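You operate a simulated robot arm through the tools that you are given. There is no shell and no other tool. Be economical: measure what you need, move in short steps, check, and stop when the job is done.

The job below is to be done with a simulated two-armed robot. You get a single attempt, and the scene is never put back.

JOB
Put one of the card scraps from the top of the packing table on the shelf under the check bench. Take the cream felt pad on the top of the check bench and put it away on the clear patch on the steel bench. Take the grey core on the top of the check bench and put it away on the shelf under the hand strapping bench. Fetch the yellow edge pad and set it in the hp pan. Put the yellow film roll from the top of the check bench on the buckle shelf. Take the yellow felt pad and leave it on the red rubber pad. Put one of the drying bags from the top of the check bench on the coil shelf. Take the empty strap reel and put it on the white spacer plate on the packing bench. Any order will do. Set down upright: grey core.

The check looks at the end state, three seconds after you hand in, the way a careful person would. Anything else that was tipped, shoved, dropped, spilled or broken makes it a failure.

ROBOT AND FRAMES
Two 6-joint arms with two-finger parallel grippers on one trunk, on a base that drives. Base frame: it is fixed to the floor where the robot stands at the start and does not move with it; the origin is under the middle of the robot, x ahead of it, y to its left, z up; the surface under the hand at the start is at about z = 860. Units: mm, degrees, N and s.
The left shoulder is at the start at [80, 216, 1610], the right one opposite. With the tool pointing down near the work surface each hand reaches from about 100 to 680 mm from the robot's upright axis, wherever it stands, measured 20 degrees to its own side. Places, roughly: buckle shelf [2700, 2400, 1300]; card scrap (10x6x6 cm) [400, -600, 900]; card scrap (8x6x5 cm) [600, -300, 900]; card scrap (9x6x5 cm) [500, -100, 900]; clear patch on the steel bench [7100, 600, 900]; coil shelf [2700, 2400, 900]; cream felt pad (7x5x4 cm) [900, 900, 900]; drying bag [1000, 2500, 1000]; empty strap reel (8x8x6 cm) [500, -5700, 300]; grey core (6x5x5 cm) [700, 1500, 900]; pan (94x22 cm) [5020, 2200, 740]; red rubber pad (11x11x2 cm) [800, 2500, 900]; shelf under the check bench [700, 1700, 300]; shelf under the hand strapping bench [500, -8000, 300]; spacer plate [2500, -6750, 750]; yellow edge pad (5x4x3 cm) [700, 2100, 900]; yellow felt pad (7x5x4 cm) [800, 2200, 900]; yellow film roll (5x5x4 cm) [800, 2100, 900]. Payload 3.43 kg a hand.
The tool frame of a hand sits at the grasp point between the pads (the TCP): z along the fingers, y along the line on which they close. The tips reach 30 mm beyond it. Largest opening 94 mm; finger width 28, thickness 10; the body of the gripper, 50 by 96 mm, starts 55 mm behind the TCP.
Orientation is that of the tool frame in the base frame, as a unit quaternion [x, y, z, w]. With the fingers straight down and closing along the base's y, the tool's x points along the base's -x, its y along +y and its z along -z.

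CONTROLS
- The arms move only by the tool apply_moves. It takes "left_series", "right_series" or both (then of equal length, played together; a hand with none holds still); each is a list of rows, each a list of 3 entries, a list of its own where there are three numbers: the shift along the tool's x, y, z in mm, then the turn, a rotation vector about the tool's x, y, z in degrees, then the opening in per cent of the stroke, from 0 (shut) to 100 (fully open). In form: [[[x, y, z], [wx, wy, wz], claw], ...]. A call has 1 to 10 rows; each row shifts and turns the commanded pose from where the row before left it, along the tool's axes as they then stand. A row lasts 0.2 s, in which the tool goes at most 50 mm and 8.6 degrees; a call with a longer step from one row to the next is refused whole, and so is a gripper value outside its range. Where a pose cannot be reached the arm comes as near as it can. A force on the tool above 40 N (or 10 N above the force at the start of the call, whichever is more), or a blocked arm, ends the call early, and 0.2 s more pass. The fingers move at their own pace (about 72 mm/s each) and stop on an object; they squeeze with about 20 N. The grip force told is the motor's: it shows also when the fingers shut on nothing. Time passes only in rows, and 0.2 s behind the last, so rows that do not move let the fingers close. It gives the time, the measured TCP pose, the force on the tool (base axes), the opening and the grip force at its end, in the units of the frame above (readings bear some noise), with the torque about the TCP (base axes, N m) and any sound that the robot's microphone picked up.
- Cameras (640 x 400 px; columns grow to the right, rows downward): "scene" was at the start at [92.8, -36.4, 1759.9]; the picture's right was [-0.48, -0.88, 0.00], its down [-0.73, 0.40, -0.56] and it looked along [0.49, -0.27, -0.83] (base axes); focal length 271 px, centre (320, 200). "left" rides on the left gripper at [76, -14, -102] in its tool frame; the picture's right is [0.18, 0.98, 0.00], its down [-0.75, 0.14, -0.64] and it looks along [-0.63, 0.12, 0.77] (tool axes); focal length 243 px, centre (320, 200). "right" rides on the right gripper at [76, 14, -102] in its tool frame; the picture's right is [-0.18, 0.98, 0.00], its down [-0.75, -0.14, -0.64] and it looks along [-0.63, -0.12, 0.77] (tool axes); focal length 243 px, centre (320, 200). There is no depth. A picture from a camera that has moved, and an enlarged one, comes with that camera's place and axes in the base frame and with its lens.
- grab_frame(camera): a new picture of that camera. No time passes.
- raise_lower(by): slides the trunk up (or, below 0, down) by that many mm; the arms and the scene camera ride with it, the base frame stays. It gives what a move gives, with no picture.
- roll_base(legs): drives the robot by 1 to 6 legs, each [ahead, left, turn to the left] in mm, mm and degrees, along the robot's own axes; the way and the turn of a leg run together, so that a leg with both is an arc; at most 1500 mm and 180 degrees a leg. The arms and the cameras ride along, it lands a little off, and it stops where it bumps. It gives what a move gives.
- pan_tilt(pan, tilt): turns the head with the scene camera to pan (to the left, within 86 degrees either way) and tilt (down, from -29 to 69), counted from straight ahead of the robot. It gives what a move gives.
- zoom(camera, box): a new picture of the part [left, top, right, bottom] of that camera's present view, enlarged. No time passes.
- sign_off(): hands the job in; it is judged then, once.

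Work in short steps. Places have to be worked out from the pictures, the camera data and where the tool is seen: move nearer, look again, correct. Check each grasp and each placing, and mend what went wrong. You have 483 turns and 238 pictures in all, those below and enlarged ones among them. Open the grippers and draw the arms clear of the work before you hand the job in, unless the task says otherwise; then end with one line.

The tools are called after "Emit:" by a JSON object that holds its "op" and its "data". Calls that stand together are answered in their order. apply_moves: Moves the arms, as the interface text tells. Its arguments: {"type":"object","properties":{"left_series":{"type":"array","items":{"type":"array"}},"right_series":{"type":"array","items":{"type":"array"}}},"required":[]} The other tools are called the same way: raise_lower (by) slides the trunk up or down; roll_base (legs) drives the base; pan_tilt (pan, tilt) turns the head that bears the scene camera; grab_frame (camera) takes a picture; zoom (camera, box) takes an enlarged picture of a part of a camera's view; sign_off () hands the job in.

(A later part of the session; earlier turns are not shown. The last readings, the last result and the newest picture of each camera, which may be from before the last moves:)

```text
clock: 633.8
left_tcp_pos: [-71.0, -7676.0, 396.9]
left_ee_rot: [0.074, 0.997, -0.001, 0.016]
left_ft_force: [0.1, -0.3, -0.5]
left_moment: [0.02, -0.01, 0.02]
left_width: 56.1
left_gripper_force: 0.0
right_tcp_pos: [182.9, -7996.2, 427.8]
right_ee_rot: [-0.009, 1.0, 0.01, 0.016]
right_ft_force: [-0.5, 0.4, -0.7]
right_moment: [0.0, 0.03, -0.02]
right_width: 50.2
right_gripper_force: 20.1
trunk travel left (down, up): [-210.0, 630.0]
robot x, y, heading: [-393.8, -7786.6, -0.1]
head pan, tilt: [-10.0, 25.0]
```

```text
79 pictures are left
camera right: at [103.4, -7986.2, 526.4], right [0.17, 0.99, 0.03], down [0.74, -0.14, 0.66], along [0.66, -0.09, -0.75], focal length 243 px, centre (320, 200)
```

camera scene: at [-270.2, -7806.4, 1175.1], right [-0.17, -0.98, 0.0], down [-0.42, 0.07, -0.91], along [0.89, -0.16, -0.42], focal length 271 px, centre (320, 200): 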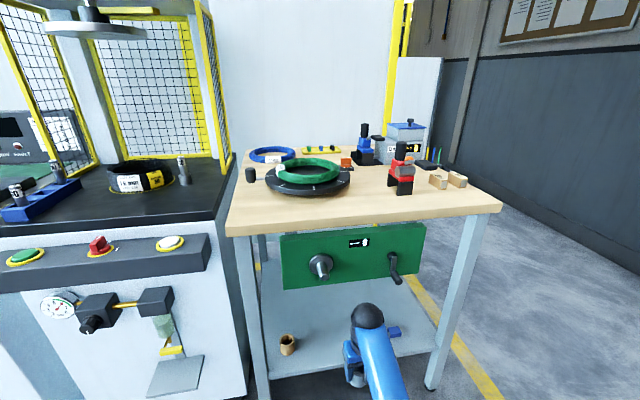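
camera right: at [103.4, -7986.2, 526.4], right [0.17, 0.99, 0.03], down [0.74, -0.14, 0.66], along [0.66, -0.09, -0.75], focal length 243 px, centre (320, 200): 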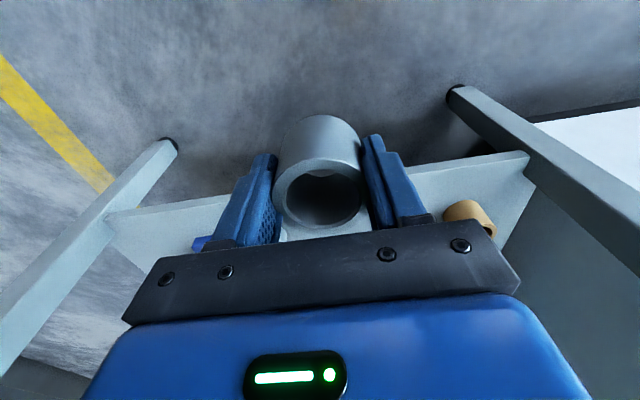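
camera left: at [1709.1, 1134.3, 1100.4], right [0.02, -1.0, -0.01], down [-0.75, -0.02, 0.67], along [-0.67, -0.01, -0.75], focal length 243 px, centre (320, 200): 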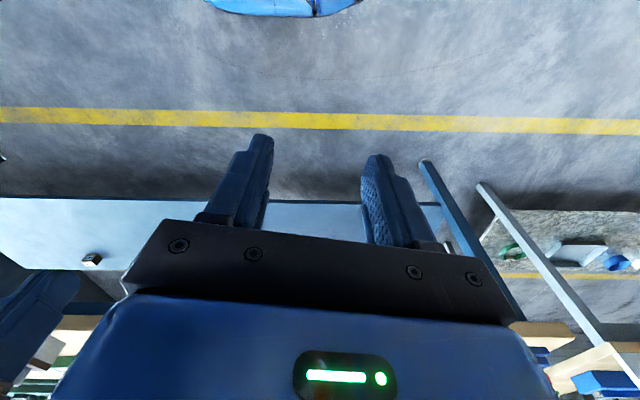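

Shelf height is uncertain (320–390), so raise 40 mm more before moving in, then look.

Emit:
{"op": "raise_lower", "data": {"by": 40}}

Emit:
{"op": "roll_base", "data": {"legs": [[130, 0, 0]]}}

Emit:
{"op": "grab_frame", "data": {"camera": "right"}}

Emit:
{"op": "grab_frame", "data": {"camera": "scene"}}

```text
clock: 634.6
left_tcp_pos: [-72.1, -7675.6, 438.0]
left_ee_rot: [0.073, 0.997, -0.002, 0.015]
left_ft_force: [0.2, -0.3, -1.1]
left_moment: [0.04, 0.02, -0.01]
left_width: 56.8
left_gripper_force: 0.1
right_tcp_pos: [184.3, -7997.4, 467.6]
right_ee_rot: [-0.009, 1.0, 0.011, 0.016]
right_ft_force: [0.0, 0.7, -1.3]
right_moment: [-0.01, 0.01, 0.0]
right_width: 49.9
right_gripper_force: 19.8
trunk travel left (down, up): [-250.0, 590.0]
robot x, y, heading: [-393.8, -7790.3, 0.3]
head pan, tilt: [-10.0, 25.0]
```

```text
clock: 635.9
left_tcp_pos: [58.7, -7674.8, 438.3]
left_ee_rot: [0.073, 0.997, -0.001, 0.016]
left_ft_force: [0.1, 0.4, -0.2]
left_moment: [-0.02, -0.03, 0.05]
left_width: 56.5
left_gripper_force: 0.0
right_tcp_pos: [314.1, -7995.4, 467.4]
right_ee_rot: [-0.01, 1.0, 0.011, 0.016]
right_ft_force: [-0.1, -0.2, -0.2]
right_moment: [0.01, -0.02, -0.01]
right_width: 50.3
right_gripper_force: 20.0
trunk travel left (down, up): [-250.0, 590.0]
robot x, y, heading: [-265.2, -7787.9, -0.3]
head pan, tilt: [-10.0, 25.0]
```

```text
78 pictures are left
camera right: at [233.7, -7985.1, 566.2], right [0.16, 0.99, 0.03], down [0.74, -0.14, 0.66], along [0.66, -0.09, -0.75], focal length 243 px, centre (320, 200)
```

right: 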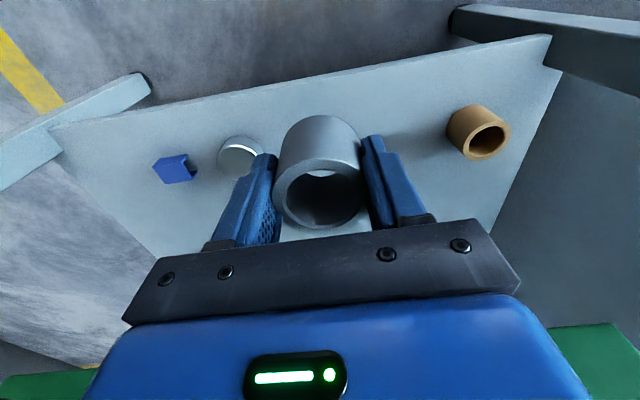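

```text
77 pictures are left
camera scene: at [-140.0, -7806.1, 1215.1], right [-0.17, -0.98, 0.0], down [-0.42, 0.07, -0.91], along [0.89, -0.16, -0.42], focal length 271 px, centre (320, 200)
```

scene: 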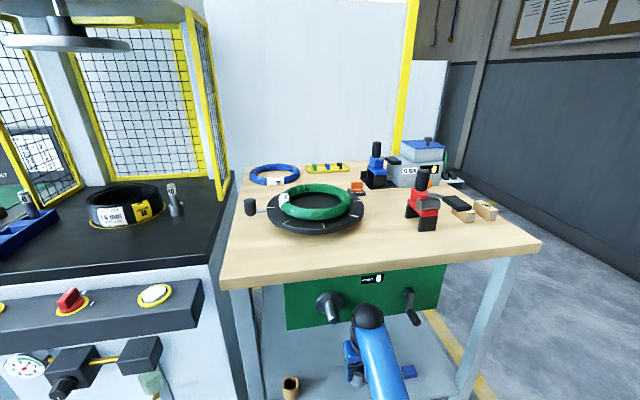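

Better estimate from the hand camera: shelf front x≈318, z≈247. Drive 58 mm further and lower 130 mm.

Emit:
{"op": "roll_base", "data": {"legs": [[60, 0, 0]]}}

Emit:
{"op": "raise_lower", "data": {"by": -110}}

Emit:
{"op": "grab_frame", "data": {"camera": "right"}}

Emit:
{"op": "grab_frame", "data": {"camera": "scene"}}

```text
clock: 636.9
left_tcp_pos: [119.1, -7675.3, 437.8]
left_ee_rot: [0.072, 0.997, -0.002, 0.015]
left_ft_force: [-1.3, -0.4, 0.3]
left_moment: [0.02, 0.02, 0.0]
left_width: 56.6
left_gripper_force: 0.0
right_tcp_pos: [375.2, -7994.4, 468.1]
right_ee_rot: [-0.011, 1.0, 0.01, 0.016]
right_ft_force: [0.2, 0.0, -1.0]
right_moment: [-0.01, -0.01, -0.01]
right_width: 50.1
right_gripper_force: 20.4
trunk travel left (down, up): [-250.0, 590.0]
robot x, y, heading: [-201.9, -7788.9, 0.0]
head pan, tilt: [-10.0, 25.0]
```

```text
clock: 638.3
left_tcp_pos: [119.5, -7675.1, 328.1]
left_ee_rot: [0.072, 0.997, -0.001, 0.016]
left_ft_force: [0.2, 0.1, -0.8]
left_moment: [-0.02, 0.01, 0.03]
left_width: 56.6
left_gripper_force: 0.0
right_tcp_pos: [374.5, -7994.7, 357.9]
right_ee_rot: [-0.01, 1.0, 0.011, 0.016]
right_ft_force: [0.3, -0.1, -0.1]
right_moment: [0.0, 0.01, 0.01]
right_width: 50.3
right_gripper_force: 20.1
trunk travel left (down, up): [-140.0, 700.0]
robot x, y, heading: [-201.7, -7788.8, 0.0]
head pan, tilt: [-10.0, 25.0]
```

```text
76 pictures are left
camera right: at [293.6, -7984.7, 456.9], right [0.16, 0.99, 0.03], down [0.74, -0.14, 0.66], along [0.66, -0.09, -0.75], focal length 243 px, centre (320, 200)
```

right: 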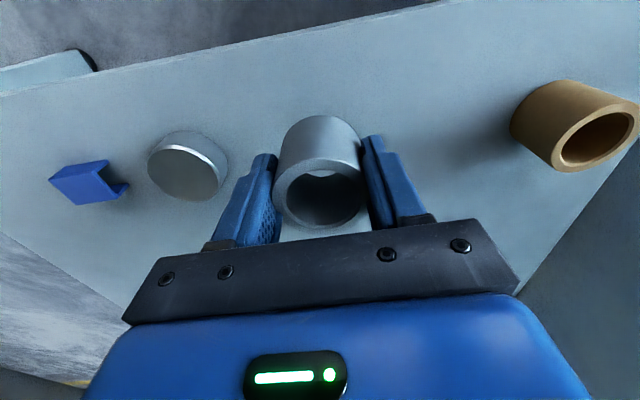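

```text
75 pictures are left
camera scene: at [-81.0, -7806.0, 1105.3], right [-0.17, -0.99, 0.0], down [-0.42, 0.07, -0.91], along [0.89, -0.16, -0.42], focal length 271 px, centre (320, 200)
```

scene: 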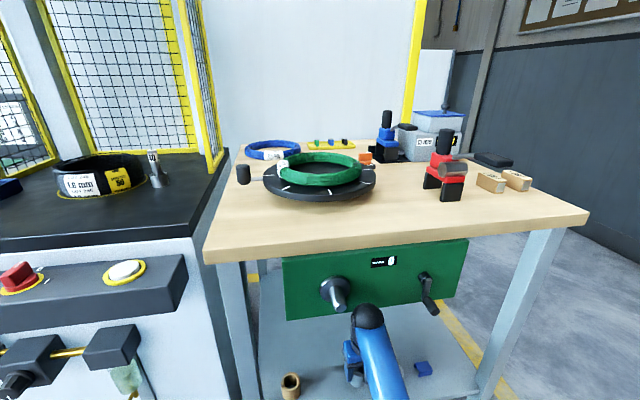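

Clear spot. Lower with touch detection.

Emit:
{"op": "apply_moves", "data": {"right_series": [[[0, 0, 10], [0, 0, 0], 0], [[0, 0, 10], [0, 0, 0], 0], [[0, 0, 10], [0, 0, 0], 0], [[0, 0, 10], [0, 0, 0], 0], [[0, 0, 5], [0, 0, 0], 0], [[0, 0, 4], [0, 0, 0], 0], [[0, 0, 4], [0, 0, 0], 0], [[0, 0, 4], [0, 0, 0], 0]]}}

Emit:
{"op": "grab_frame", "data": {"camera": "right"}}

```text
clock: 640.1
left_tcp_pos: [119.5, -7676.8, 328.8]
left_ee_rot: [0.073, 0.997, -0.002, 0.017]
left_ft_force: [0.0, -0.3, 0.5]
left_moment: [0.04, -0.01, -0.01]
left_width: 56.5
left_gripper_force: 0.0
right_tcp_pos: [375.7, -7992.8, 303.2]
right_ee_rot: [-0.01, 1.0, 0.01, 0.018]
right_ft_force: [-1.8, 3.4, 15.8]
right_moment: [-0.04, -0.1, 0.01]
right_width: 50.5
right_gripper_force: 19.6
trunk travel left (down, up): [-140.0, 700.0]
robot x, y, heading: [-203.5, -7790.8, -0.2]
head pan, tilt: [-10.0, 25.0]
```

```text
74 pictures are left
camera right: at [295.2, -7983.1, 401.9], right [0.16, 0.99, 0.03], down [0.73, -0.14, 0.67], along [0.66, -0.09, -0.74], focal length 243 px, centre (320, 200)
```

right: 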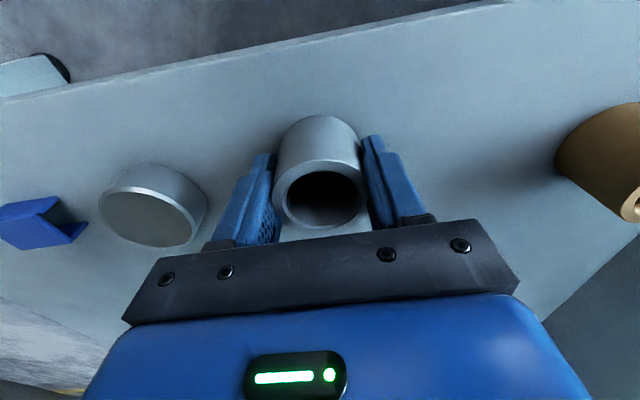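

Contact at 16 N. Open and check before rising.

Emit:
{"op": "apply_moves", "data": {"right_series": [[[0, 0, 0], [0, 0, 0], 62], [[0, 0, 0], [0, 0, 0], 75], [[0, 0, 0], [0, 0, 0], 75]]}}

Emit:
{"op": "apply_moves", "data": {"right_series": [[[0, 0, -15], [0, 0, 0], 75], [[0, 0, -20], [0, 0, 0], 75], [[0, 0, -20], [0, 0, 0], 75], [[0, 0, -20], [0, 0, 0], 75]]}}

Emit:
{"op": "grab_frame", "data": {"camera": "right"}}

```text
clock: 640.9
left_tcp_pos: [118.3, -7674.9, 328.9]
left_ee_rot: [0.072, 0.997, -0.001, 0.016]
left_ft_force: [-0.8, 0.1, 0.6]
left_moment: [0.0, -0.01, -0.01]
left_width: 56.3
left_gripper_force: 0.1
right_tcp_pos: [374.6, -7993.2, 300.3]
right_ee_rot: [-0.011, 1.0, 0.011, 0.015]
right_ft_force: [-0.5, 0.1, -0.3]
right_moment: [-0.02, 0.0, 0.01]
right_width: 70.6
right_gripper_force: 0.0
trunk travel left (down, up): [-140.0, 700.0]
robot x, y, heading: [-206.2, -7791.6, -0.0]
head pan, tilt: [-10.0, 25.0]
```

```text
clock: 641.9
left_tcp_pos: [119.2, -7676.0, 327.9]
left_ee_rot: [0.073, 0.997, -0.001, 0.016]
left_ft_force: [1.1, -0.6, 0.5]
left_moment: [0.0, 0.0, -0.01]
left_width: 56.3
left_gripper_force: 0.0
right_tcp_pos: [373.0, -7996.1, 374.6]
right_ee_rot: [-0.01, 1.0, 0.011, 0.016]
right_ft_force: [-0.6, 0.5, -1.0]
right_moment: [0.0, -0.03, 0.03]
right_width: 70.6
right_gripper_force: 0.2
trunk travel left (down, up): [-140.0, 700.0]
robot x, y, heading: [-202.1, -7787.2, 0.2]
head pan, tilt: [-10.0, 25.0]
```

```text
73 pictures are left
camera right: at [292.9, -7985.5, 474.1], right [0.16, 0.99, 0.03], down [0.74, -0.14, 0.66], along [0.66, -0.09, -0.75], focal length 243 px, centre (320, 200)
```

right: 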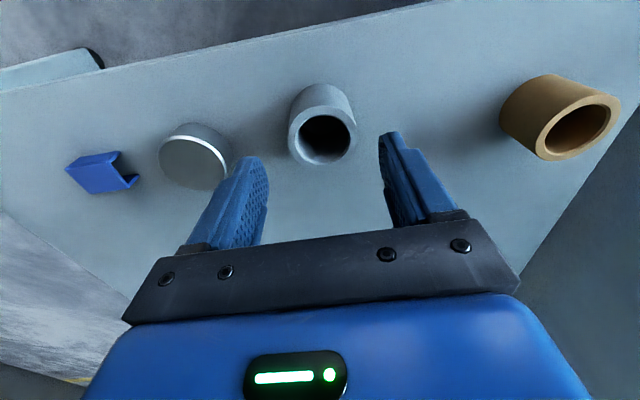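

Core stands upright on the shelf. Back out, and go back to the reel's table.

Emit:
{"op": "roll_base", "data": {"legs": [[-430, 0, 0], [0, 1450, 0], [0, 760, 0]]}}

Emit:
{"op": "apply_moves", "data": {"right_series": [[[0, 0, 0], [0, 0, -8.6], 60], [[0, 0, 0], [0, 0, -8.6], 60], [[0, 0, 0], [0, 0, -8.6], 60], [[0, 0, 0], [0, 0, -8.6], 60], [[0, 0, 0], [0, 0, -8.6], 60], [[0, 0, 0], [0, 0, -8.6], 60], [[0, 0, 0], [0, 0, -8.6], 60], [[0, 0, 0], [0, 0, -8.6], 60], [[0, 0, 0], [0, 0, -8.6], 60], [[0, 0, 0], [0, 0, -8.6], 60]]}}

Emit:
{"op": "pan_tilt", "data": {"pan": -10, "tilt": 25}}

Emit:
{"op": "grab_frame", "data": {"camera": "scene"}}

```text
clock: 655.1
left_tcp_pos: [-300.1, -5468.7, 328.0]
left_ee_rot: [0.08, 0.997, 0.0, 0.016]
left_ft_force: [0.2, -0.4, -0.6]
left_moment: [0.02, -0.01, 0.01]
left_width: 56.4
left_gripper_force: 0.1
right_tcp_pos: [-51.0, -5792.1, 376.0]
right_ee_rot: [-0.003, 1.0, 0.011, 0.015]
right_ft_force: [-0.2, 0.5, 0.1]
right_moment: [0.01, 0.05, -0.02]
right_width: 70.5
right_gripper_force: 0.1
trunk travel left (down, up): [-140.0, 700.0]
robot x, y, heading: [-618.7, -5572.8, -0.8]
head pan, tilt: [-10.0, 25.0]
```

```text
clock: 657.3
left_tcp_pos: [-300.2, -5468.3, 329.3]
left_ee_rot: [0.08, 0.997, -0.002, 0.015]
left_ft_force: [0.5, -0.1, -0.4]
left_moment: [-0.02, 0.02, 0.04]
left_width: 56.2
left_gripper_force: 0.0
right_tcp_pos: [-49.4, -5792.1, 374.4]
right_ee_rot: [-0.684, 0.729, -0.002, 0.019]
right_ft_force: [0.3, -0.1, 0.5]
right_moment: [0.01, 0.01, -0.02]
right_width: 56.6
right_gripper_force: 0.0
trunk travel left (down, up): [-140.0, 700.0]
robot x, y, heading: [-622.8, -5573.1, -0.7]
head pan, tilt: [-10.0, 25.0]
```

```text
clock: 657.9
left_tcp_pos: [-299.8, -5467.8, 328.9]
left_ee_rot: [0.081, 0.997, -0.002, 0.016]
left_ft_force: [0.5, -0.5, 0.0]
left_moment: [0.01, 0.01, -0.01]
left_width: 56.4
left_gripper_force: 0.0
right_tcp_pos: [-50.3, -5793.3, 374.5]
right_ee_rot: [-0.682, 0.731, -0.003, 0.019]
right_ft_force: [0.8, -0.6, 0.7]
right_moment: [0.01, 0.01, -0.01]
right_width: 56.5
right_gripper_force: 0.0
trunk travel left (down, up): [-140.0, 700.0]
robot x, y, heading: [-624.3, -5577.9, -1.0]
head pan, tilt: [-10.0, 25.0]
```

```text
72 pictures are left
camera scene: at [-501.5, -5595.8, 1105.2], right [-0.19, -0.98, 0.0], down [-0.42, 0.08, -0.91], along [0.89, -0.17, -0.42], focal length 271 px, centre (320, 200)
```

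scene: 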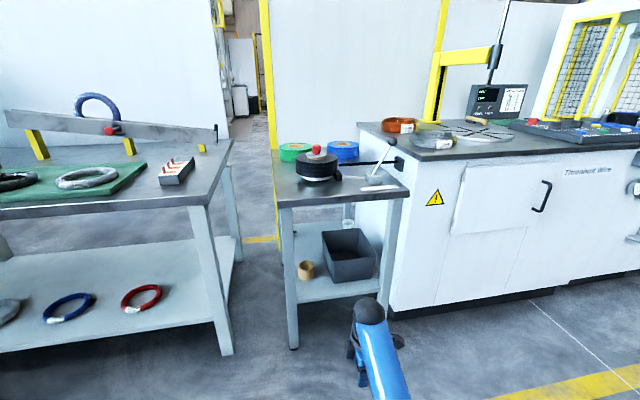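

Zoom on the small table.

Emit:
{"op": "zoom", "data": {"camera": "scene", "box": [260, 190, 420, 320]}}

```text
3.08 times, centred on (340, 255) of scene
camera zoom: at [-501.5, -5595.8, 1105.2], right [-0.19, -0.98, 0.0], down [-0.42, 0.08, -0.91], along [0.89, -0.17, -0.42], focal length 833 px, centre (258, 31)
```

zoom: 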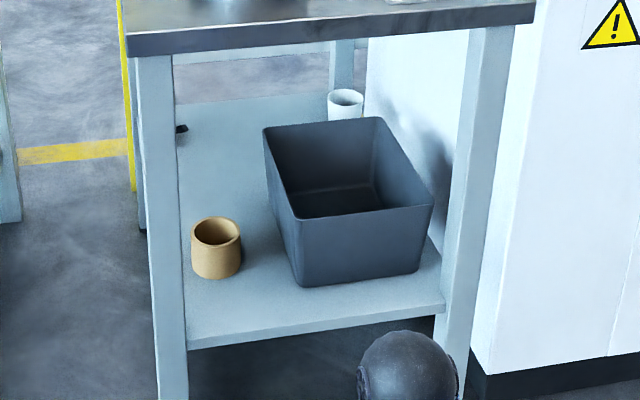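

The reel is the brown ring at about (484,-5721) on the shelf (z≈257), with the bin's edge at y≈-5825 and the table leg at y≈-5658. I'll pinch its front wall. Drive in 400 mm and look.

Emit:
{"op": "roll_base", "data": {"legs": [[400, 62, 1]]}}

Emit:
{"op": "grab_frame", "data": {"camera": "right"}}

```text
clock: 660.4
left_tcp_pos: [95.0, -5402.9, 328.3]
left_ee_rot: [0.068, 0.998, -0.001, 0.016]
left_ft_force: [0.0, -0.5, -0.4]
left_moment: [0.02, -0.03, -0.01]
left_width: 56.6
left_gripper_force: 0.1
right_tcp_pos: [350.7, -5720.2, 374.6]
right_ee_rot: [-0.692, 0.721, -0.002, 0.019]
right_ft_force: [-0.2, 0.0, -0.2]
right_moment: [0.0, 0.0, 0.01]
right_width: 56.5
right_gripper_force: 0.1
trunk travel left (down, up): [-140.0, 700.0]
robot x, y, heading: [-224.7, -5514.1, 0.5]
head pan, tilt: [-10.0, 25.0]
```

```text
70 pictures are left
camera right: at [329.7, -5798.7, 473.1], right [-0.97, 0.23, -0.02], down [0.15, 0.73, 0.66], along [0.17, 0.64, -0.75], focal length 243 px, centre (320, 200)
```

right: 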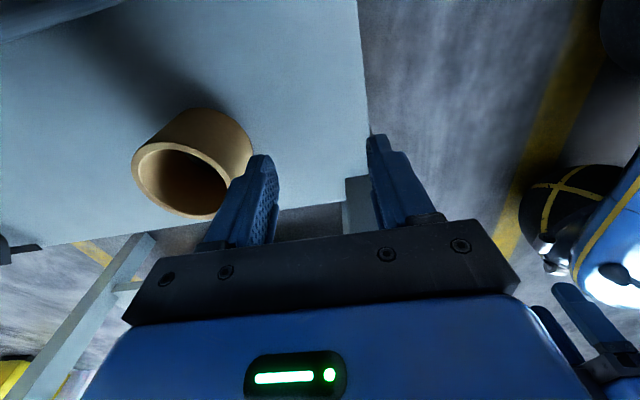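

Ring centre ≈(470,-5710), front wall at x≈434. Drive 83 mm on and check the position over the wall.

Emit:
{"op": "roll_base", "data": {"legs": [[84, 12, -0.3]]}}

Emit:
{"op": "grab_frame", "data": {"camera": "right"}}

```text
clock: 661.5
left_tcp_pos: [176.1, -5390.2, 328.1]
left_ee_rot: [0.072, 0.997, -0.001, 0.015]
left_ft_force: [0.5, 0.0, -0.7]
left_moment: [-0.01, 0.03, 0.03]
left_width: 56.4
left_gripper_force: 0.0
right_tcp_pos: [431.7, -5710.3, 374.4]
right_ee_rot: [-0.69, 0.724, -0.002, 0.02]
right_ft_force: [0.1, -1.2, 0.3]
right_moment: [-0.04, 0.04, 0.0]
right_width: 56.6
right_gripper_force: 0.1
trunk travel left (down, up): [-140.0, 700.0]
robot x, y, heading: [-143.9, -5501.7, 0.1]
head pan, tilt: [-10.0, 25.0]
```

```text
69 pictures are left
camera right: at [410.0, -5788.9, 472.8], right [-0.97, 0.23, -0.02], down [0.16, 0.73, 0.66], along [0.17, 0.64, -0.75], focal length 243 px, centre (320, 200)
```

right: 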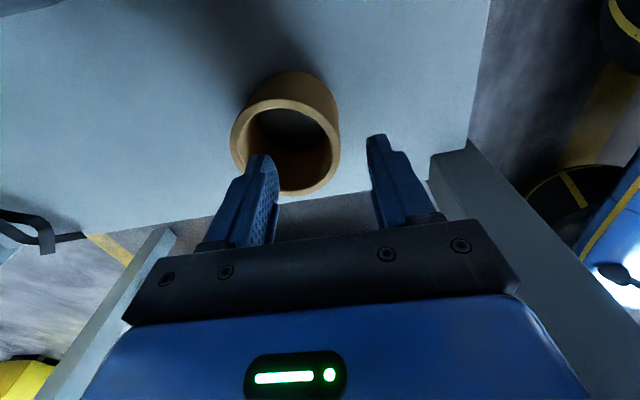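

Wall is at x≈424; shift 8 mm back, lower 72 mm and close on the wall.

Emit:
{"op": "apply_moves", "data": {"right_series": [[[0, 8, 12], [0, 0, 0], 60], [[0, 0, 20], [0, 0, 0], 60], [[0, 0, 20], [0, 0, 0], 60], [[0, 0, 18], [0, 0, 0], 60]]}}

Emit:
{"op": "grab_frame", "data": {"camera": "right"}}

```text
clock: 662.5
left_tcp_pos: [174.2, -5391.0, 330.9]
left_ee_rot: [0.072, 0.997, -0.003, 0.018]
left_ft_force: [-0.4, 0.1, -0.3]
left_moment: [0.01, -0.02, -0.01]
left_width: 56.3
left_gripper_force: 0.1
right_tcp_pos: [425.6, -5708.5, 311.1]
right_ee_rot: [-0.69, 0.724, -0.007, 0.022]
right_ft_force: [-7.3, -3.5, 40.4]
right_moment: [-0.53, 1.71, 0.1]
right_width: 59.5
right_gripper_force: 3.0
trunk travel left (down, up): [-140.0, 700.0]
robot x, y, heading: [-145.8, -5504.2, 0.3]
head pan, tilt: [-10.0, 25.0]
```

```text
68 pictures are left
camera right: at [403.7, -5786.7, 410.4], right [-0.97, 0.23, -0.04], down [0.15, 0.73, 0.66], along [0.18, 0.64, -0.75], focal length 243 px, centre (320, 200)
```

right: 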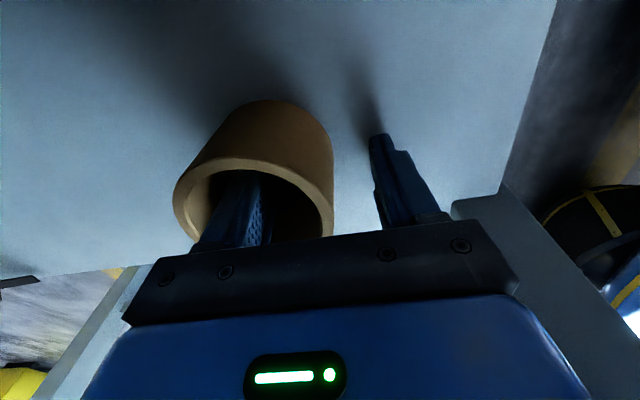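

The inner finger is inside the ring and touches bottom. Rise 4 mm and close.

Emit:
{"op": "apply_moves", "data": {"right_series": [[[0, 0, -5], [0, 0, 0], 60], [[0, 0, 0], [0, 0, 0], 0], [[0, 0, 0], [0, 0, 0], 0], [[0, 0, 0], [0, 0, 0], 0]]}}

Emit:
{"op": "grab_frame", "data": {"camera": "right"}}

```text
clock: 663.5
left_tcp_pos: [176.2, -5391.4, 328.1]
left_ee_rot: [0.071, 0.997, -0.002, 0.016]
left_ft_force: [0.4, 0.0, 0.7]
left_moment: [-0.01, 0.01, 0.02]
left_width: 56.4
left_gripper_force: 0.1
right_tcp_pos: [425.9, -5708.0, 311.1]
right_ee_rot: [-0.69, 0.723, -0.003, 0.02]
right_ft_force: [-10.4, 1.1, 10.3]
right_moment: [-0.08, 0.53, -0.12]
right_width: 12.5
right_gripper_force: 20.3
trunk travel left (down, up): [-140.0, 700.0]
robot x, y, heading: [-144.7, -5502.6, 0.3]
head pan, tilt: [-10.0, 25.0]
```

```text
67 pictures are left
camera right: at [404.3, -5786.5, 409.6], right [-0.97, 0.23, -0.03], down [0.15, 0.73, 0.66], along [0.17, 0.64, -0.75], focal length 243 px, centre (320, 200)
```

right: 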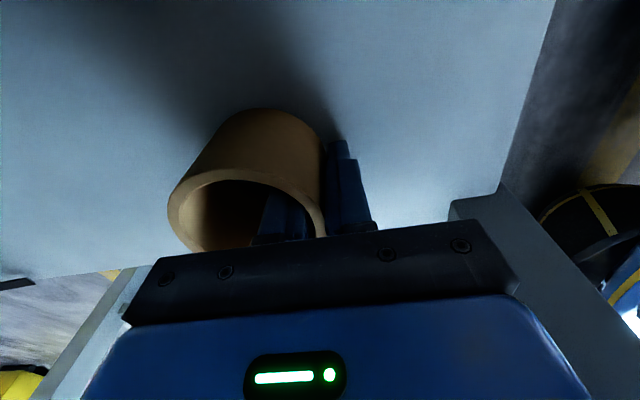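

Wall gripped (12.5 mm). Lift slowly.

Emit:
{"op": "apply_moves", "data": {"right_series": [[[0, 0, -5], [0, 0, 0], 0], [[0, 0, -8], [0, 0, 0], 0], [[0, 0, -10], [0, 0, 0], 0], [[0, 0, -10], [0, 0, 0], 0], [[0, 0, -10], [0, 0, 0], 0]]}}

Emit:
{"op": "grab_frame", "data": {"camera": "right"}}

```text
clock: 664.7
left_tcp_pos: [177.5, -5391.4, 329.2]
left_ee_rot: [0.072, 0.997, 0.0, 0.016]
left_ft_force: [0.1, 0.7, 0.7]
left_moment: [0.0, 0.03, 0.0]
left_width: 56.2
left_gripper_force: 0.1
right_tcp_pos: [425.0, -5708.6, 351.5]
right_ee_rot: [-0.69, 0.724, -0.002, 0.019]
right_ft_force: [0.2, -0.2, -1.4]
right_moment: [0.03, 0.06, -0.03]
right_width: 12.5
right_gripper_force: 19.7
trunk travel left (down, up): [-140.0, 700.0]
robot x, y, heading: [-142.1, -5503.7, 0.4]
head pan, tilt: [-10.0, 25.0]
```

```text
66 pictures are left
camera right: at [403.8, -5787.6, 450.9], right [-0.97, 0.23, -0.03], down [0.16, 0.73, 0.66], along [0.17, 0.64, -0.75], focal length 243 px, centre (320, 200)
```

right: 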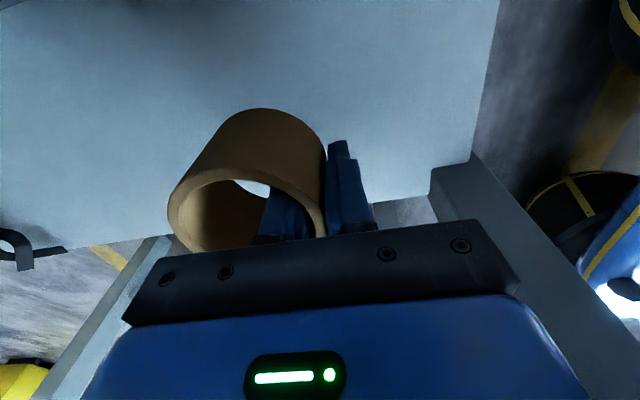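

Held. Back out, raise the trunk and return along the corridor to the gap.

Emit:
{"op": "roll_base", "data": {"legs": [[-500, 0, -0.3]]}}

Emit:
{"op": "raise_lower", "data": {"by": 400}}

Emit:
{"op": "raise_lower", "data": {"by": 220}}

Emit:
{"op": "grab_frame", "data": {"camera": "right"}}

Emit:
{"op": "roll_base", "data": {"legs": [[0, 1480, 0], [0, 1480, 0], [0, 320, 0]]}}

```text
clock: 667.6
left_tcp_pos: [-316.5, -5393.1, 328.1]
left_ee_rot: [0.074, 0.997, -0.001, 0.016]
left_ft_force: [-0.1, 1.2, 0.3]
left_moment: [-0.03, 0.0, 0.0]
left_width: 56.7
left_gripper_force: 0.1
right_tcp_pos: [-70.3, -5713.5, 352.1]
right_ee_rot: [-0.688, 0.726, -0.002, 0.019]
right_ft_force: [0.8, -1.2, -0.7]
right_moment: [-0.01, 0.03, 0.0]
right_width: 12.5
right_gripper_force: 20.4
trunk travel left (down, up): [-140.0, 700.0]
robot x, y, heading: [-639.3, -5498.7, -0.3]
head pan, tilt: [-10.0, 25.0]
```

```text
clock: 671.4
left_tcp_pos: [-316.1, -5393.2, 728.4]
left_ee_rot: [0.074, 0.997, -0.001, 0.016]
left_ft_force: [-0.4, -0.3, -0.8]
left_moment: [0.0, 0.01, 0.0]
left_width: 56.5
left_gripper_force: 0.1
right_tcp_pos: [-69.6, -5712.8, 752.3]
right_ee_rot: [-0.688, 0.725, -0.002, 0.019]
right_ft_force: [-0.4, 0.4, -2.4]
right_moment: [0.04, 0.09, -0.01]
right_width: 12.4
right_gripper_force: 19.6
trunk travel left (down, up): [-540.0, 300.0]
robot x, y, heading: [-634.5, -5502.2, 0.0]
head pan, tilt: [-10.0, 25.0]
```

```text
clock: 673.7
left_tcp_pos: [-316.1, -5392.2, 948.9]
left_ee_rot: [0.075, 0.997, -0.001, 0.016]
left_ft_force: [-0.3, 0.1, 0.3]
left_moment: [-0.02, 0.0, 0.03]
left_width: 56.3
left_gripper_force: 0.2
right_tcp_pos: [-69.2, -5713.6, 971.9]
right_ee_rot: [-0.687, 0.726, -0.002, 0.019]
right_ft_force: [0.0, 0.0, -1.8]
right_moment: [-0.03, 0.07, 0.02]
right_width: 12.3
right_gripper_force: 19.7
trunk travel left (down, up): [-760.0, 80.0]
robot x, y, heading: [-640.6, -5502.2, -0.2]
head pan, tilt: [-10.0, 25.0]
```

```text
65 pictures are left
camera right: at [-91.6, -5791.4, 1070.8], right [-0.97, 0.24, -0.03], down [0.16, 0.73, 0.66], along [0.18, 0.64, -0.75], focal length 243 px, centre (320, 200)
```

right: 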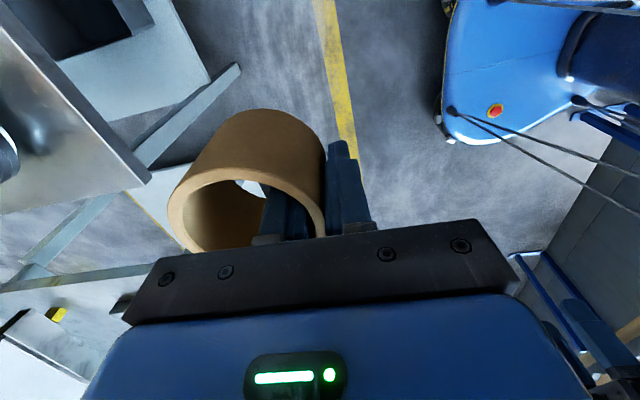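

```text
clock: 689.9
left_tcp_pos: [-354.6, -2066.9, 947.3]
left_ee_rot: [0.06, 0.998, 0.0, 0.016]
left_ft_force: [-0.3, -0.3, -0.9]
left_moment: [0.03, -0.02, -0.01]
left_width: 56.2
left_gripper_force: 0.0
right_tcp_pos: [-97.8, -2380.1, 971.3]
right_ee_rot: [-0.699, 0.715, -0.002, 0.02]
right_ft_force: [0.5, -0.2, -1.2]
right_moment: [0.01, 0.07, 0.04]
right_width: 12.5
right_gripper_force: 20.0
trunk travel left (down, up): [-760.0, 80.0]
robot x, y, heading: [-671.2, -2182.8, 1.5]
head pan, tilt: [-10.0, 25.0]
```

Now forward through the gap, and look along -y on the far side.

Emit:
{"op": "roll_base", "data": {"legs": [[1450, -40, -1.5], [850, 0, 0]]}}

Emit:
{"op": "pan_tilt", "data": {"pan": -70, "tilt": 15}}

Emit:
{"op": "grab_frame", "data": {"camera": "scene"}}

```text
clock: 701.2
left_tcp_pos: [1940.7, -2104.5, 948.2]
left_ee_rot: [0.074, 0.997, -0.001, 0.015]
left_ft_force: [1.1, 0.4, 0.1]
left_moment: [-0.05, -0.02, 0.0]
left_width: 56.5
left_gripper_force: 0.1
right_tcp_pos: [2188.2, -2424.6, 972.7]
right_ee_rot: [-0.688, 0.725, -0.003, 0.02]
right_ft_force: [-0.2, -0.4, -1.8]
right_moment: [0.04, 0.06, 0.0]
right_width: 12.1
right_gripper_force: 19.5
trunk travel left (down, up): [-760.0, 80.0]
robot x, y, heading: [1623.2, -2216.6, -0.1]
head pan, tilt: [-10.0, 25.0]
```

```text
clock: 702.5
left_tcp_pos: [1942.7, -2103.0, 948.8]
left_ee_rot: [0.075, 0.997, -0.002, 0.016]
left_ft_force: [-0.7, 0.9, -0.8]
left_moment: [-0.01, -0.01, -0.01]
left_width: 56.2
left_gripper_force: 0.0
right_tcp_pos: [2189.6, -2425.0, 971.7]
right_ee_rot: [-0.688, 0.725, -0.003, 0.018]
right_ft_force: [-1.1, -0.3, -1.5]
right_moment: [0.01, 0.07, 0.04]
right_width: 12.2
right_gripper_force: 20.2
trunk travel left (down, up): [-760.0, 80.0]
robot x, y, heading: [1621.7, -2218.3, -0.1]
head pan, tilt: [-70.0, 15.0]
```

```text
64 pictures are left
camera scene: at [1683.2, -2305.6, 1741.5], right [-0.94, -0.34, 0.0], down [-0.09, 0.24, -0.97], along [0.33, -0.91, -0.26], focal length 271 px, centre (320, 200)
```

scene: 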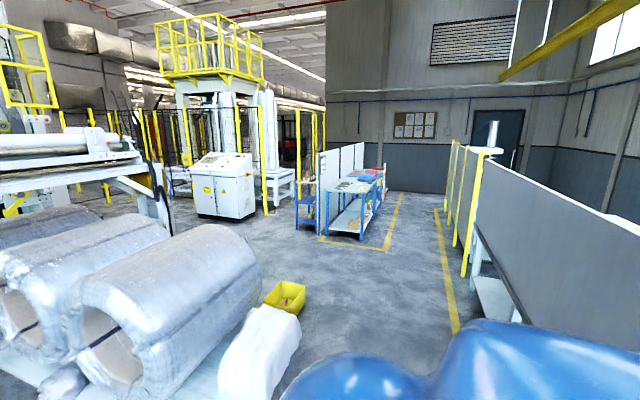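

The packing bench is ahead on the left side of this aisle (y≈-6300…-7300). Strafe along to y≈-6540.

Emit:
{"op": "roll_base", "data": {"legs": [[0, -1450, 0], [0, -1450, 0], [0, -1420, 0]]}}

Emit:
{"op": "pan_tilt", "data": {"pan": -10, "tilt": 40}}

Emit:
{"op": "grab_frame", "data": {"camera": "scene"}}

```text
clock: 723.1
left_tcp_pos: [1939.5, -6398.3, 947.8]
left_ee_rot: [0.082, 0.997, -0.002, 0.016]
left_ft_force: [0.5, 0.6, -0.6]
left_moment: [-0.01, -0.03, 0.0]
left_width: 56.4
left_gripper_force: 0.0
right_tcp_pos: [2181.6, -6721.3, 972.9]
right_ee_rot: [-0.682, 0.731, -0.003, 0.018]
right_ft_force: [0.5, 0.4, -2.1]
right_moment: [0.0, 0.07, 0.02]
right_width: 12.1
right_gripper_force: 20.0
trunk travel left (down, up): [-760.0, 80.0]
robot x, y, heading: [1612.1, -6507.3, -1.2]
head pan, tilt: [-70.0, 15.0]
```

```text
clock: 724.4
left_tcp_pos: [1938.8, -6399.4, 948.5]
left_ee_rot: [0.082, 0.996, -0.001, 0.015]
left_ft_force: [-0.2, 0.2, -0.1]
left_moment: [-0.01, -0.01, 0.0]
left_width: 56.4
left_gripper_force: 0.2
right_tcp_pos: [2182.3, -6721.4, 972.1]
right_ee_rot: [-0.682, 0.731, -0.002, 0.019]
right_ft_force: [0.8, 0.4, -2.5]
right_moment: [0.0, 0.07, 0.02]
right_width: 12.4
right_gripper_force: 19.8
trunk travel left (down, up): [-760.0, 80.0]
robot x, y, heading: [1613.5, -6505.6, -1.1]
head pan, tilt: [-10.0, 40.0]
```

```text
63 pictures are left
camera scene: at [1729.6, -6524.3, 1701.9], right [-0.19, -0.98, 0.0], down [-0.63, 0.12, -0.77], along [0.75, -0.15, -0.64], focal length 271 px, centre (320, 200)
```

scene: 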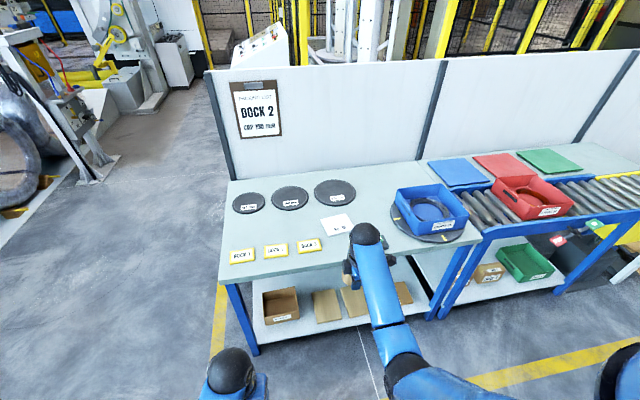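

Zoom on the packing bench top.

Emit:
{"op": "zoom", "data": {"camera": "scene", "box": [220, 160, 400, 275]}}

```text
3.48 times, centred on (310, 218) of scene
camera zoom: at [1729.6, -6524.3, 1701.9], right [-0.19, -0.98, 0.0], down [-0.63, 0.12, -0.77], along [0.75, -0.15, -0.64], focal length 941 px, centre (355, 139)
```

zoom: 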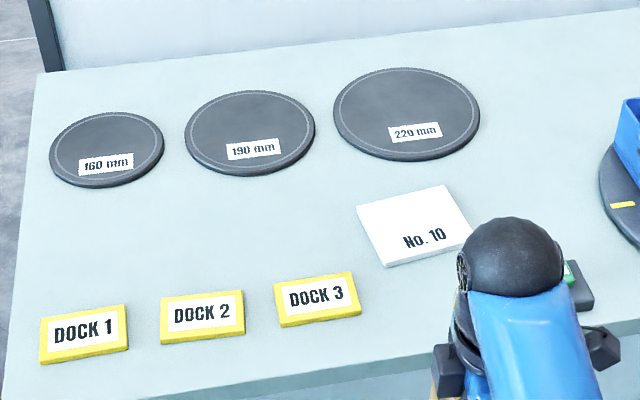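

The white spacer plate ("No. 10") sits at about (2500,-6752) if the bench is at z≈900. Raise the trunk 80 and drive in 180 mm, then measure again.

Emit:
{"op": "raise_lower", "data": {"by": 80}}

Emit:
{"op": "roll_base", "data": {"legs": [[180, -20, 1.1]]}}

Emit:
{"op": "pan_tilt", "data": {"pan": -15, "tilt": 55}}

Emit:
{"op": "grab_frame", "data": {"camera": "scene"}}

Emit:
{"op": "grab_frame", "data": {"camera": "right"}}

```text
clock: 725.5
left_tcp_pos: [1938.9, -6398.7, 1027.7]
left_ee_rot: [0.082, 0.996, -0.002, 0.016]
left_ft_force: [0.9, 0.6, -0.2]
left_moment: [0.02, 0.02, -0.01]
left_width: 56.1
left_gripper_force: 0.0
right_tcp_pos: [2182.2, -6721.8, 1051.5]
right_ee_rot: [-0.682, 0.731, -0.003, 0.018]
right_ft_force: [-1.0, -0.5, -1.0]
right_moment: [-0.02, 0.07, 0.0]
right_width: 12.2
right_gripper_force: 19.8
trunk travel left (down, up): [-840.0, 0.0]
robot x, y, heading: [1614.2, -6503.6, -1.3]
head pan, tilt: [-10.0, 40.0]
```

```text
clock: 727.1
left_tcp_pos: [2113.2, -6415.0, 1028.8]
left_ee_rot: [0.072, 0.997, -0.002, 0.018]
left_ft_force: [-0.3, 0.7, 0.8]
left_moment: [-0.02, -0.01, 0.0]
left_width: 56.6
left_gripper_force: 0.1
right_tcp_pos: [2361.7, -6734.7, 1054.9]
right_ee_rot: [-0.688, 0.725, -0.003, 0.02]
right_ft_force: [-0.4, 1.3, -0.9]
right_moment: [0.0, 0.04, 0.0]
right_width: 12.4
right_gripper_force: 20.3
trunk travel left (down, up): [-840.0, 0.0]
robot x, y, heading: [1796.1, -6527.4, -0.0]
head pan, tilt: [-10.0, 40.0]
```

```text
clock: 727.8
left_tcp_pos: [2115.6, -6414.6, 1028.0]
left_ee_rot: [0.072, 0.997, -0.001, 0.015]
left_ft_force: [0.3, -0.2, -0.4]
left_moment: [0.01, 0.01, 0.02]
left_width: 56.5
left_gripper_force: 0.2
right_tcp_pos: [2364.2, -6732.3, 1050.5]
right_ee_rot: [-0.689, 0.724, -0.002, 0.02]
right_ft_force: [-0.4, -0.4, -1.4]
right_moment: [0.02, 0.05, 0.02]
right_width: 12.1
right_gripper_force: 19.2
trunk travel left (down, up): [-840.0, 0.0]
robot x, y, heading: [1792.3, -6529.4, -0.1]
head pan, tilt: [-15.0, 55.0]
```

```text
61 pictures are left
camera scene: at [1894.7, -6547.5, 1761.3], right [-0.26, -0.97, 0.0], down [-0.79, 0.21, -0.57], along [0.56, -0.15, -0.82], focal length 271 px, centre (320, 200)
```

scene: 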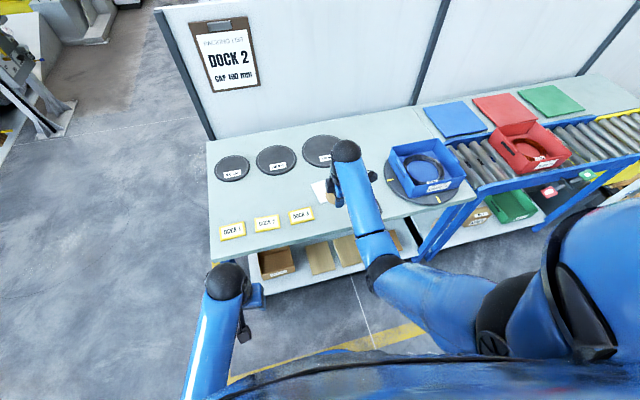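

```text
60 pictures are left
camera right: at [2342.3, -6811.8, 1151.0], right [-0.97, 0.23, -0.03], down [0.16, 0.73, 0.66], along [0.17, 0.64, -0.75], focal length 243 px, centre (320, 200)
```

right: 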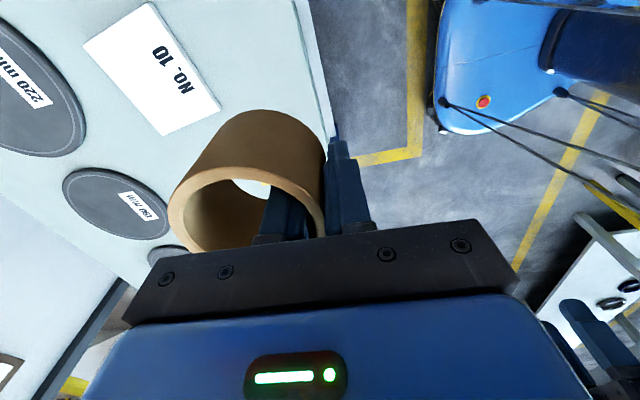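

Bench height comes out between 750 and 840. Drive in 140 mm more and look from above.

Emit:
{"op": "roll_base", "data": {"legs": [[140, -30, 0]]}}

Emit:
{"op": "grab_frame", "data": {"camera": "right"}}

```text
clock: 729.2
left_tcp_pos: [2253.5, -6442.4, 1028.6]
left_ee_rot: [0.072, 0.997, -0.002, 0.017]
left_ft_force: [-0.4, -0.3, 0.1]
left_moment: [0.01, -0.03, 0.0]
left_width: 56.3
left_gripper_force: 0.0
right_tcp_pos: [2501.8, -6763.0, 1054.4]
right_ee_rot: [-0.689, 0.724, -0.003, 0.019]
right_ft_force: [-0.4, -0.1, -1.1]
right_moment: [0.02, 0.02, 0.03]
right_width: 12.1
right_gripper_force: 20.0
trunk travel left (down, up): [-840.0, 0.0]
robot x, y, heading: [1931.7, -6554.1, 0.2]
head pan, tilt: [-15.0, 55.0]
```

```text
59 pictures are left
camera right: at [2480.1, -6840.6, 1152.8], right [-0.97, 0.23, -0.03], down [0.16, 0.73, 0.66], along [0.18, 0.64, -0.75], focal length 243 px, centre (320, 200)
```

right: 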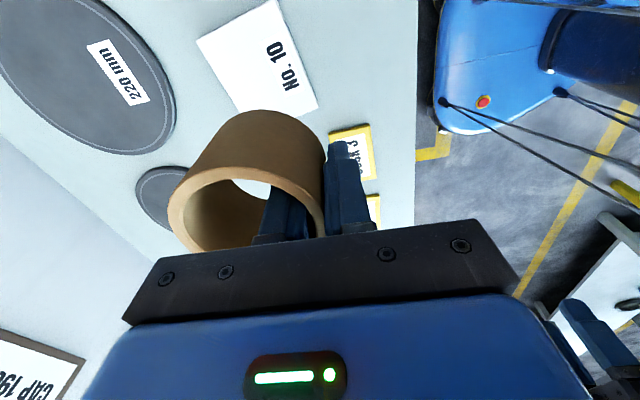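

Plate centre ≈(2594,-6781) at z≈780. Shift the hand 56 mm forward and 18 mm right gently, lower the trunk 150 mm.

Emit:
{"op": "apply_moves", "data": {"right_series": [[[4, -11, 0], [0, 0, 0], 0], [[4, -11, 0], [0, 0, 0], 0], [[4, -11, 0], [0, 0, 0], 0], [[4, -11, 0], [0, 0, 0], 0], [[2, -11, 0], [0, 0, 0], 0]]}}

Emit:
{"op": "raise_lower", "data": {"by": -150}}

Emit:
{"op": "grab_frame", "data": {"camera": "right"}}

Emit:
{"op": "grab_frame", "data": {"camera": "scene"}}

```text
clock: 730.4
left_tcp_pos: [2256.5, -6443.7, 1029.1]
left_ee_rot: [0.073, 0.997, -0.002, 0.016]
left_ft_force: [0.6, 0.7, 1.0]
left_moment: [0.01, 0.01, -0.02]
left_width: 56.2
left_gripper_force: 0.1
right_tcp_pos: [2559.6, -6784.1, 1052.0]
right_ee_rot: [-0.689, 0.724, -0.002, 0.02]
right_ft_force: [-0.3, 0.9, -1.9]
right_moment: [-0.03, 0.05, 0.0]
right_width: 11.9
right_gripper_force: 19.6
trunk travel left (down, up): [-840.0, 0.0]
robot x, y, heading: [1937.1, -6563.0, 0.3]
head pan, tilt: [-15.0, 55.0]
```

```text
clock: 732.1
left_tcp_pos: [2256.6, -6443.6, 878.6]
left_ee_rot: [0.072, 0.997, -0.002, 0.015]
left_ft_force: [-0.8, 0.4, -0.6]
left_moment: [0.01, 0.01, 0.03]
left_width: 56.5
left_gripper_force: 0.0
right_tcp_pos: [2559.3, -6785.2, 902.6]
right_ee_rot: [-0.69, 0.723, -0.003, 0.019]
right_ft_force: [0.1, 0.7, -1.8]
right_moment: [0.0, 0.09, 0.01]
right_width: 12.4
right_gripper_force: 20.2
trunk travel left (down, up): [-690.0, 150.0]
robot x, y, heading: [1936.7, -6555.7, 0.2]
head pan, tilt: [-15.0, 55.0]
```

```text
58 pictures are left
camera right: at [2537.5, -6862.3, 1001.0], right [-0.97, 0.23, -0.02], down [0.16, 0.73, 0.66], along [0.17, 0.64, -0.75], focal length 243 px, centre (320, 200)
```

right: 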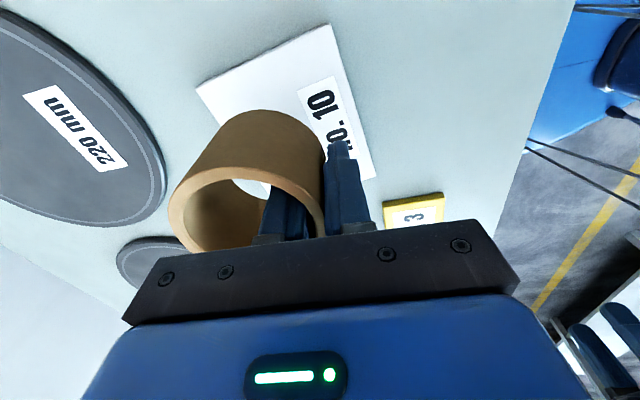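

```text
57 pictures are left
camera scene: at [2036.5, -6577.4, 1611.3], right [-0.26, -0.97, 0.0], down [-0.79, 0.21, -0.57], along [0.55, -0.15, -0.82], focal length 271 px, centre (320, 200)
```

scene: 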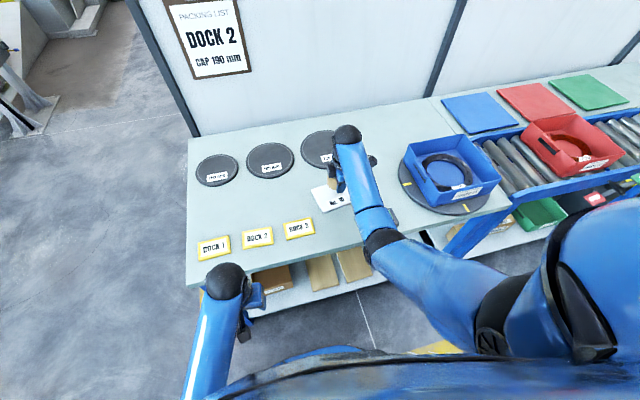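

Plate centre refined to (2590,-6768). Shift 17 mm left and lower with touch detection.

Emit:
{"op": "apply_moves", "data": {"right_series": [[[-9, 3, 8], [0, 0, 0], 0], [[-8, 2, 10], [0, 0, 0], 0], [[0, 0, 10], [0, 0, 0], 0], [[0, 0, 10], [0, 0, 0], 0], [[0, 0, 6], [0, 0, 0], 0], [[0, 0, 4], [0, 0, 0], 0], [[0, 0, 4], [0, 0, 0], 0], [[0, 0, 4], [0, 0, 0], 0]]}}

Emit:
{"op": "grab_frame", "data": {"camera": "right"}}

```text
clock: 733.9
left_tcp_pos: [2256.3, -6443.9, 877.5]
left_ee_rot: [0.073, 0.997, -0.001, 0.014]
left_ft_force: [-0.4, 0.1, 0.6]
left_moment: [0.0, -0.03, 0.01]
left_width: 56.3
left_gripper_force: 0.1
right_tcp_pos: [2555.3, -6765.2, 847.0]
right_ee_rot: [-0.689, 0.724, -0.003, 0.019]
right_ft_force: [0.2, 0.0, -1.1]
right_moment: [-0.02, 0.03, 0.01]
right_width: 12.5
right_gripper_force: 20.5
trunk travel left (down, up): [-690.0, 150.0]
robot x, y, heading: [1938.1, -6561.9, 0.1]
head pan, tilt: [-15.0, 55.0]
```

```text
56 pictures are left
camera right: at [2534.9, -6843.8, 945.5], right [-0.97, 0.23, -0.02], down [0.16, 0.73, 0.66], along [0.17, 0.64, -0.75], focal length 243 px, centre (320, 200)
```

right: 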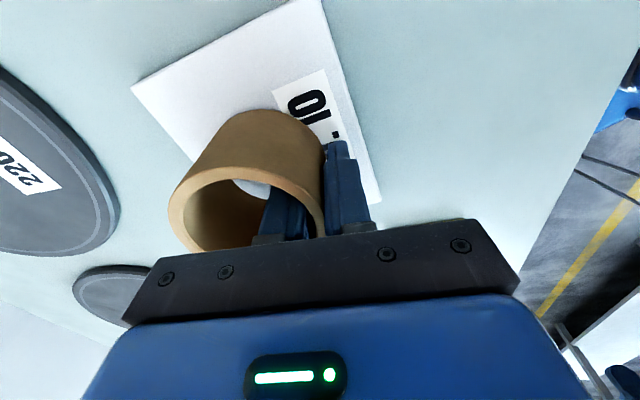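

Plate top now looks like z≈808; reel centre is well over the plate. Continue lowering in small steps.

Emit:
{"op": "apply_moves", "data": {"right_series": [[[0, 4, 3], [0, 0, 0], 0], [[0, 2, 3], [0, 0, 0], 0], [[0, 0, 3], [0, 0, 0], 0], [[0, 0, 3], [0, 0, 0], 0], [[0, 0, 3], [0, 0, 0], 0], [[0, 0, 3], [0, 0, 0], 0], [[0, 0, 3], [0, 0, 0], 0]]}}

Emit:
{"op": "grab_frame", "data": {"camera": "right"}}

```text
clock: 735.0
left_tcp_pos: [2254.9, -6444.3, 878.9]
left_ee_rot: [0.073, 0.997, -0.002, 0.018]
left_ft_force: [-0.2, -0.1, 0.0]
left_moment: [-0.01, 0.0, 0.02]
left_width: 56.2
left_gripper_force: 0.0
right_tcp_pos: [2554.8, -6765.0, 842.0]
right_ee_rot: [-0.689, 0.724, -0.009, 0.025]
right_ft_force: [-9.2, 0.2, 23.7]
right_moment: [-0.23, 0.56, -0.11]
right_width: 12.3
right_gripper_force: 20.0
trunk travel left (down, up): [-690.0, 150.0]
robot x, y, heading: [1938.1, -6557.2, -0.0]
head pan, tilt: [-15.0, 55.0]
stopped in row 5 (right hand): the force on the tool passed its limit at 43 N (the readings are from after the stop); the commanded pose is now the measured one
```

```text
55 pictures are left
camera right: at [2531.2, -6843.2, 941.0], right [-0.97, 0.23, -0.04], down [0.15, 0.73, 0.67], along [0.19, 0.64, -0.75], focal length 243 px, centre (320, 200)
```

right: 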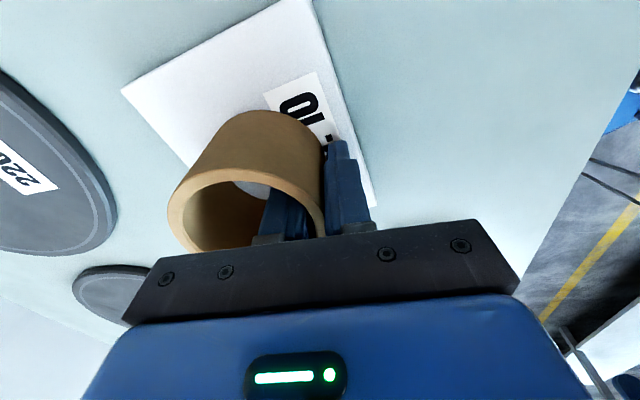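

Contact on the plate. Ease off, open moderately, rise straight up.

Emit:
{"op": "apply_moves", "data": {"right_series": [[[0, 0, -2], [0, 0, 0], 0], [[0, 0, 0], [0, 0, 0], 25], [[0, 0, 0], [0, 0, 0], 45], [[0, 0, 0], [0, 0, 0], 45], [[0, 0, -12], [0, 0, 0], 45], [[0, 0, -20], [0, 0, 0], 45], [[0, 0, -25], [0, 0, 0], 45], [[0, 0, -25], [0, 0, 0], 45]]}}

Emit:
{"op": "grab_frame", "data": {"camera": "right"}}

```text
clock: 736.8
left_tcp_pos: [2257.9, -6444.7, 878.7]
left_ee_rot: [0.072, 0.997, -0.001, 0.015]
left_ft_force: [0.2, 0.1, 0.4]
left_moment: [-0.06, 0.01, 0.0]
left_width: 56.7
left_gripper_force: 0.1
right_tcp_pos: [2549.7, -6768.0, 922.4]
right_ee_rot: [-0.689, 0.724, -0.005, 0.023]
right_ft_force: [-0.7, 0.2, 0.2]
right_moment: [0.01, 0.0, 0.01]
right_width: 42.4
right_gripper_force: 0.2
trunk travel left (down, up): [-690.0, 150.0]
robot x, y, heading: [1934.8, -6555.7, 0.1]
head pan, tilt: [-15.0, 55.0]
```

```text
54 pictures are left
camera right: at [2527.6, -6846.6, 1020.8], right [-0.97, 0.23, -0.04], down [0.15, 0.73, 0.67], along [0.18, 0.64, -0.75], focal length 243 px, centre (320, 200)
```

right: 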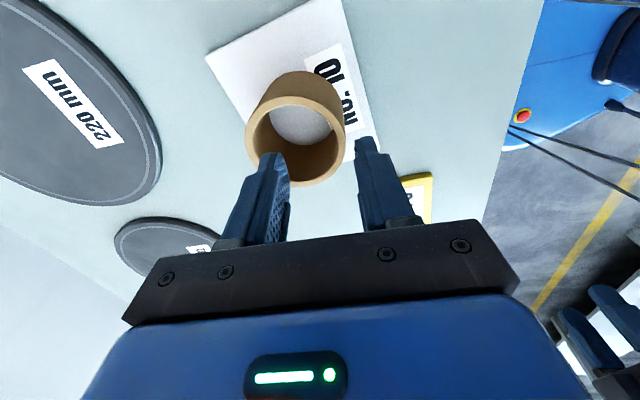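

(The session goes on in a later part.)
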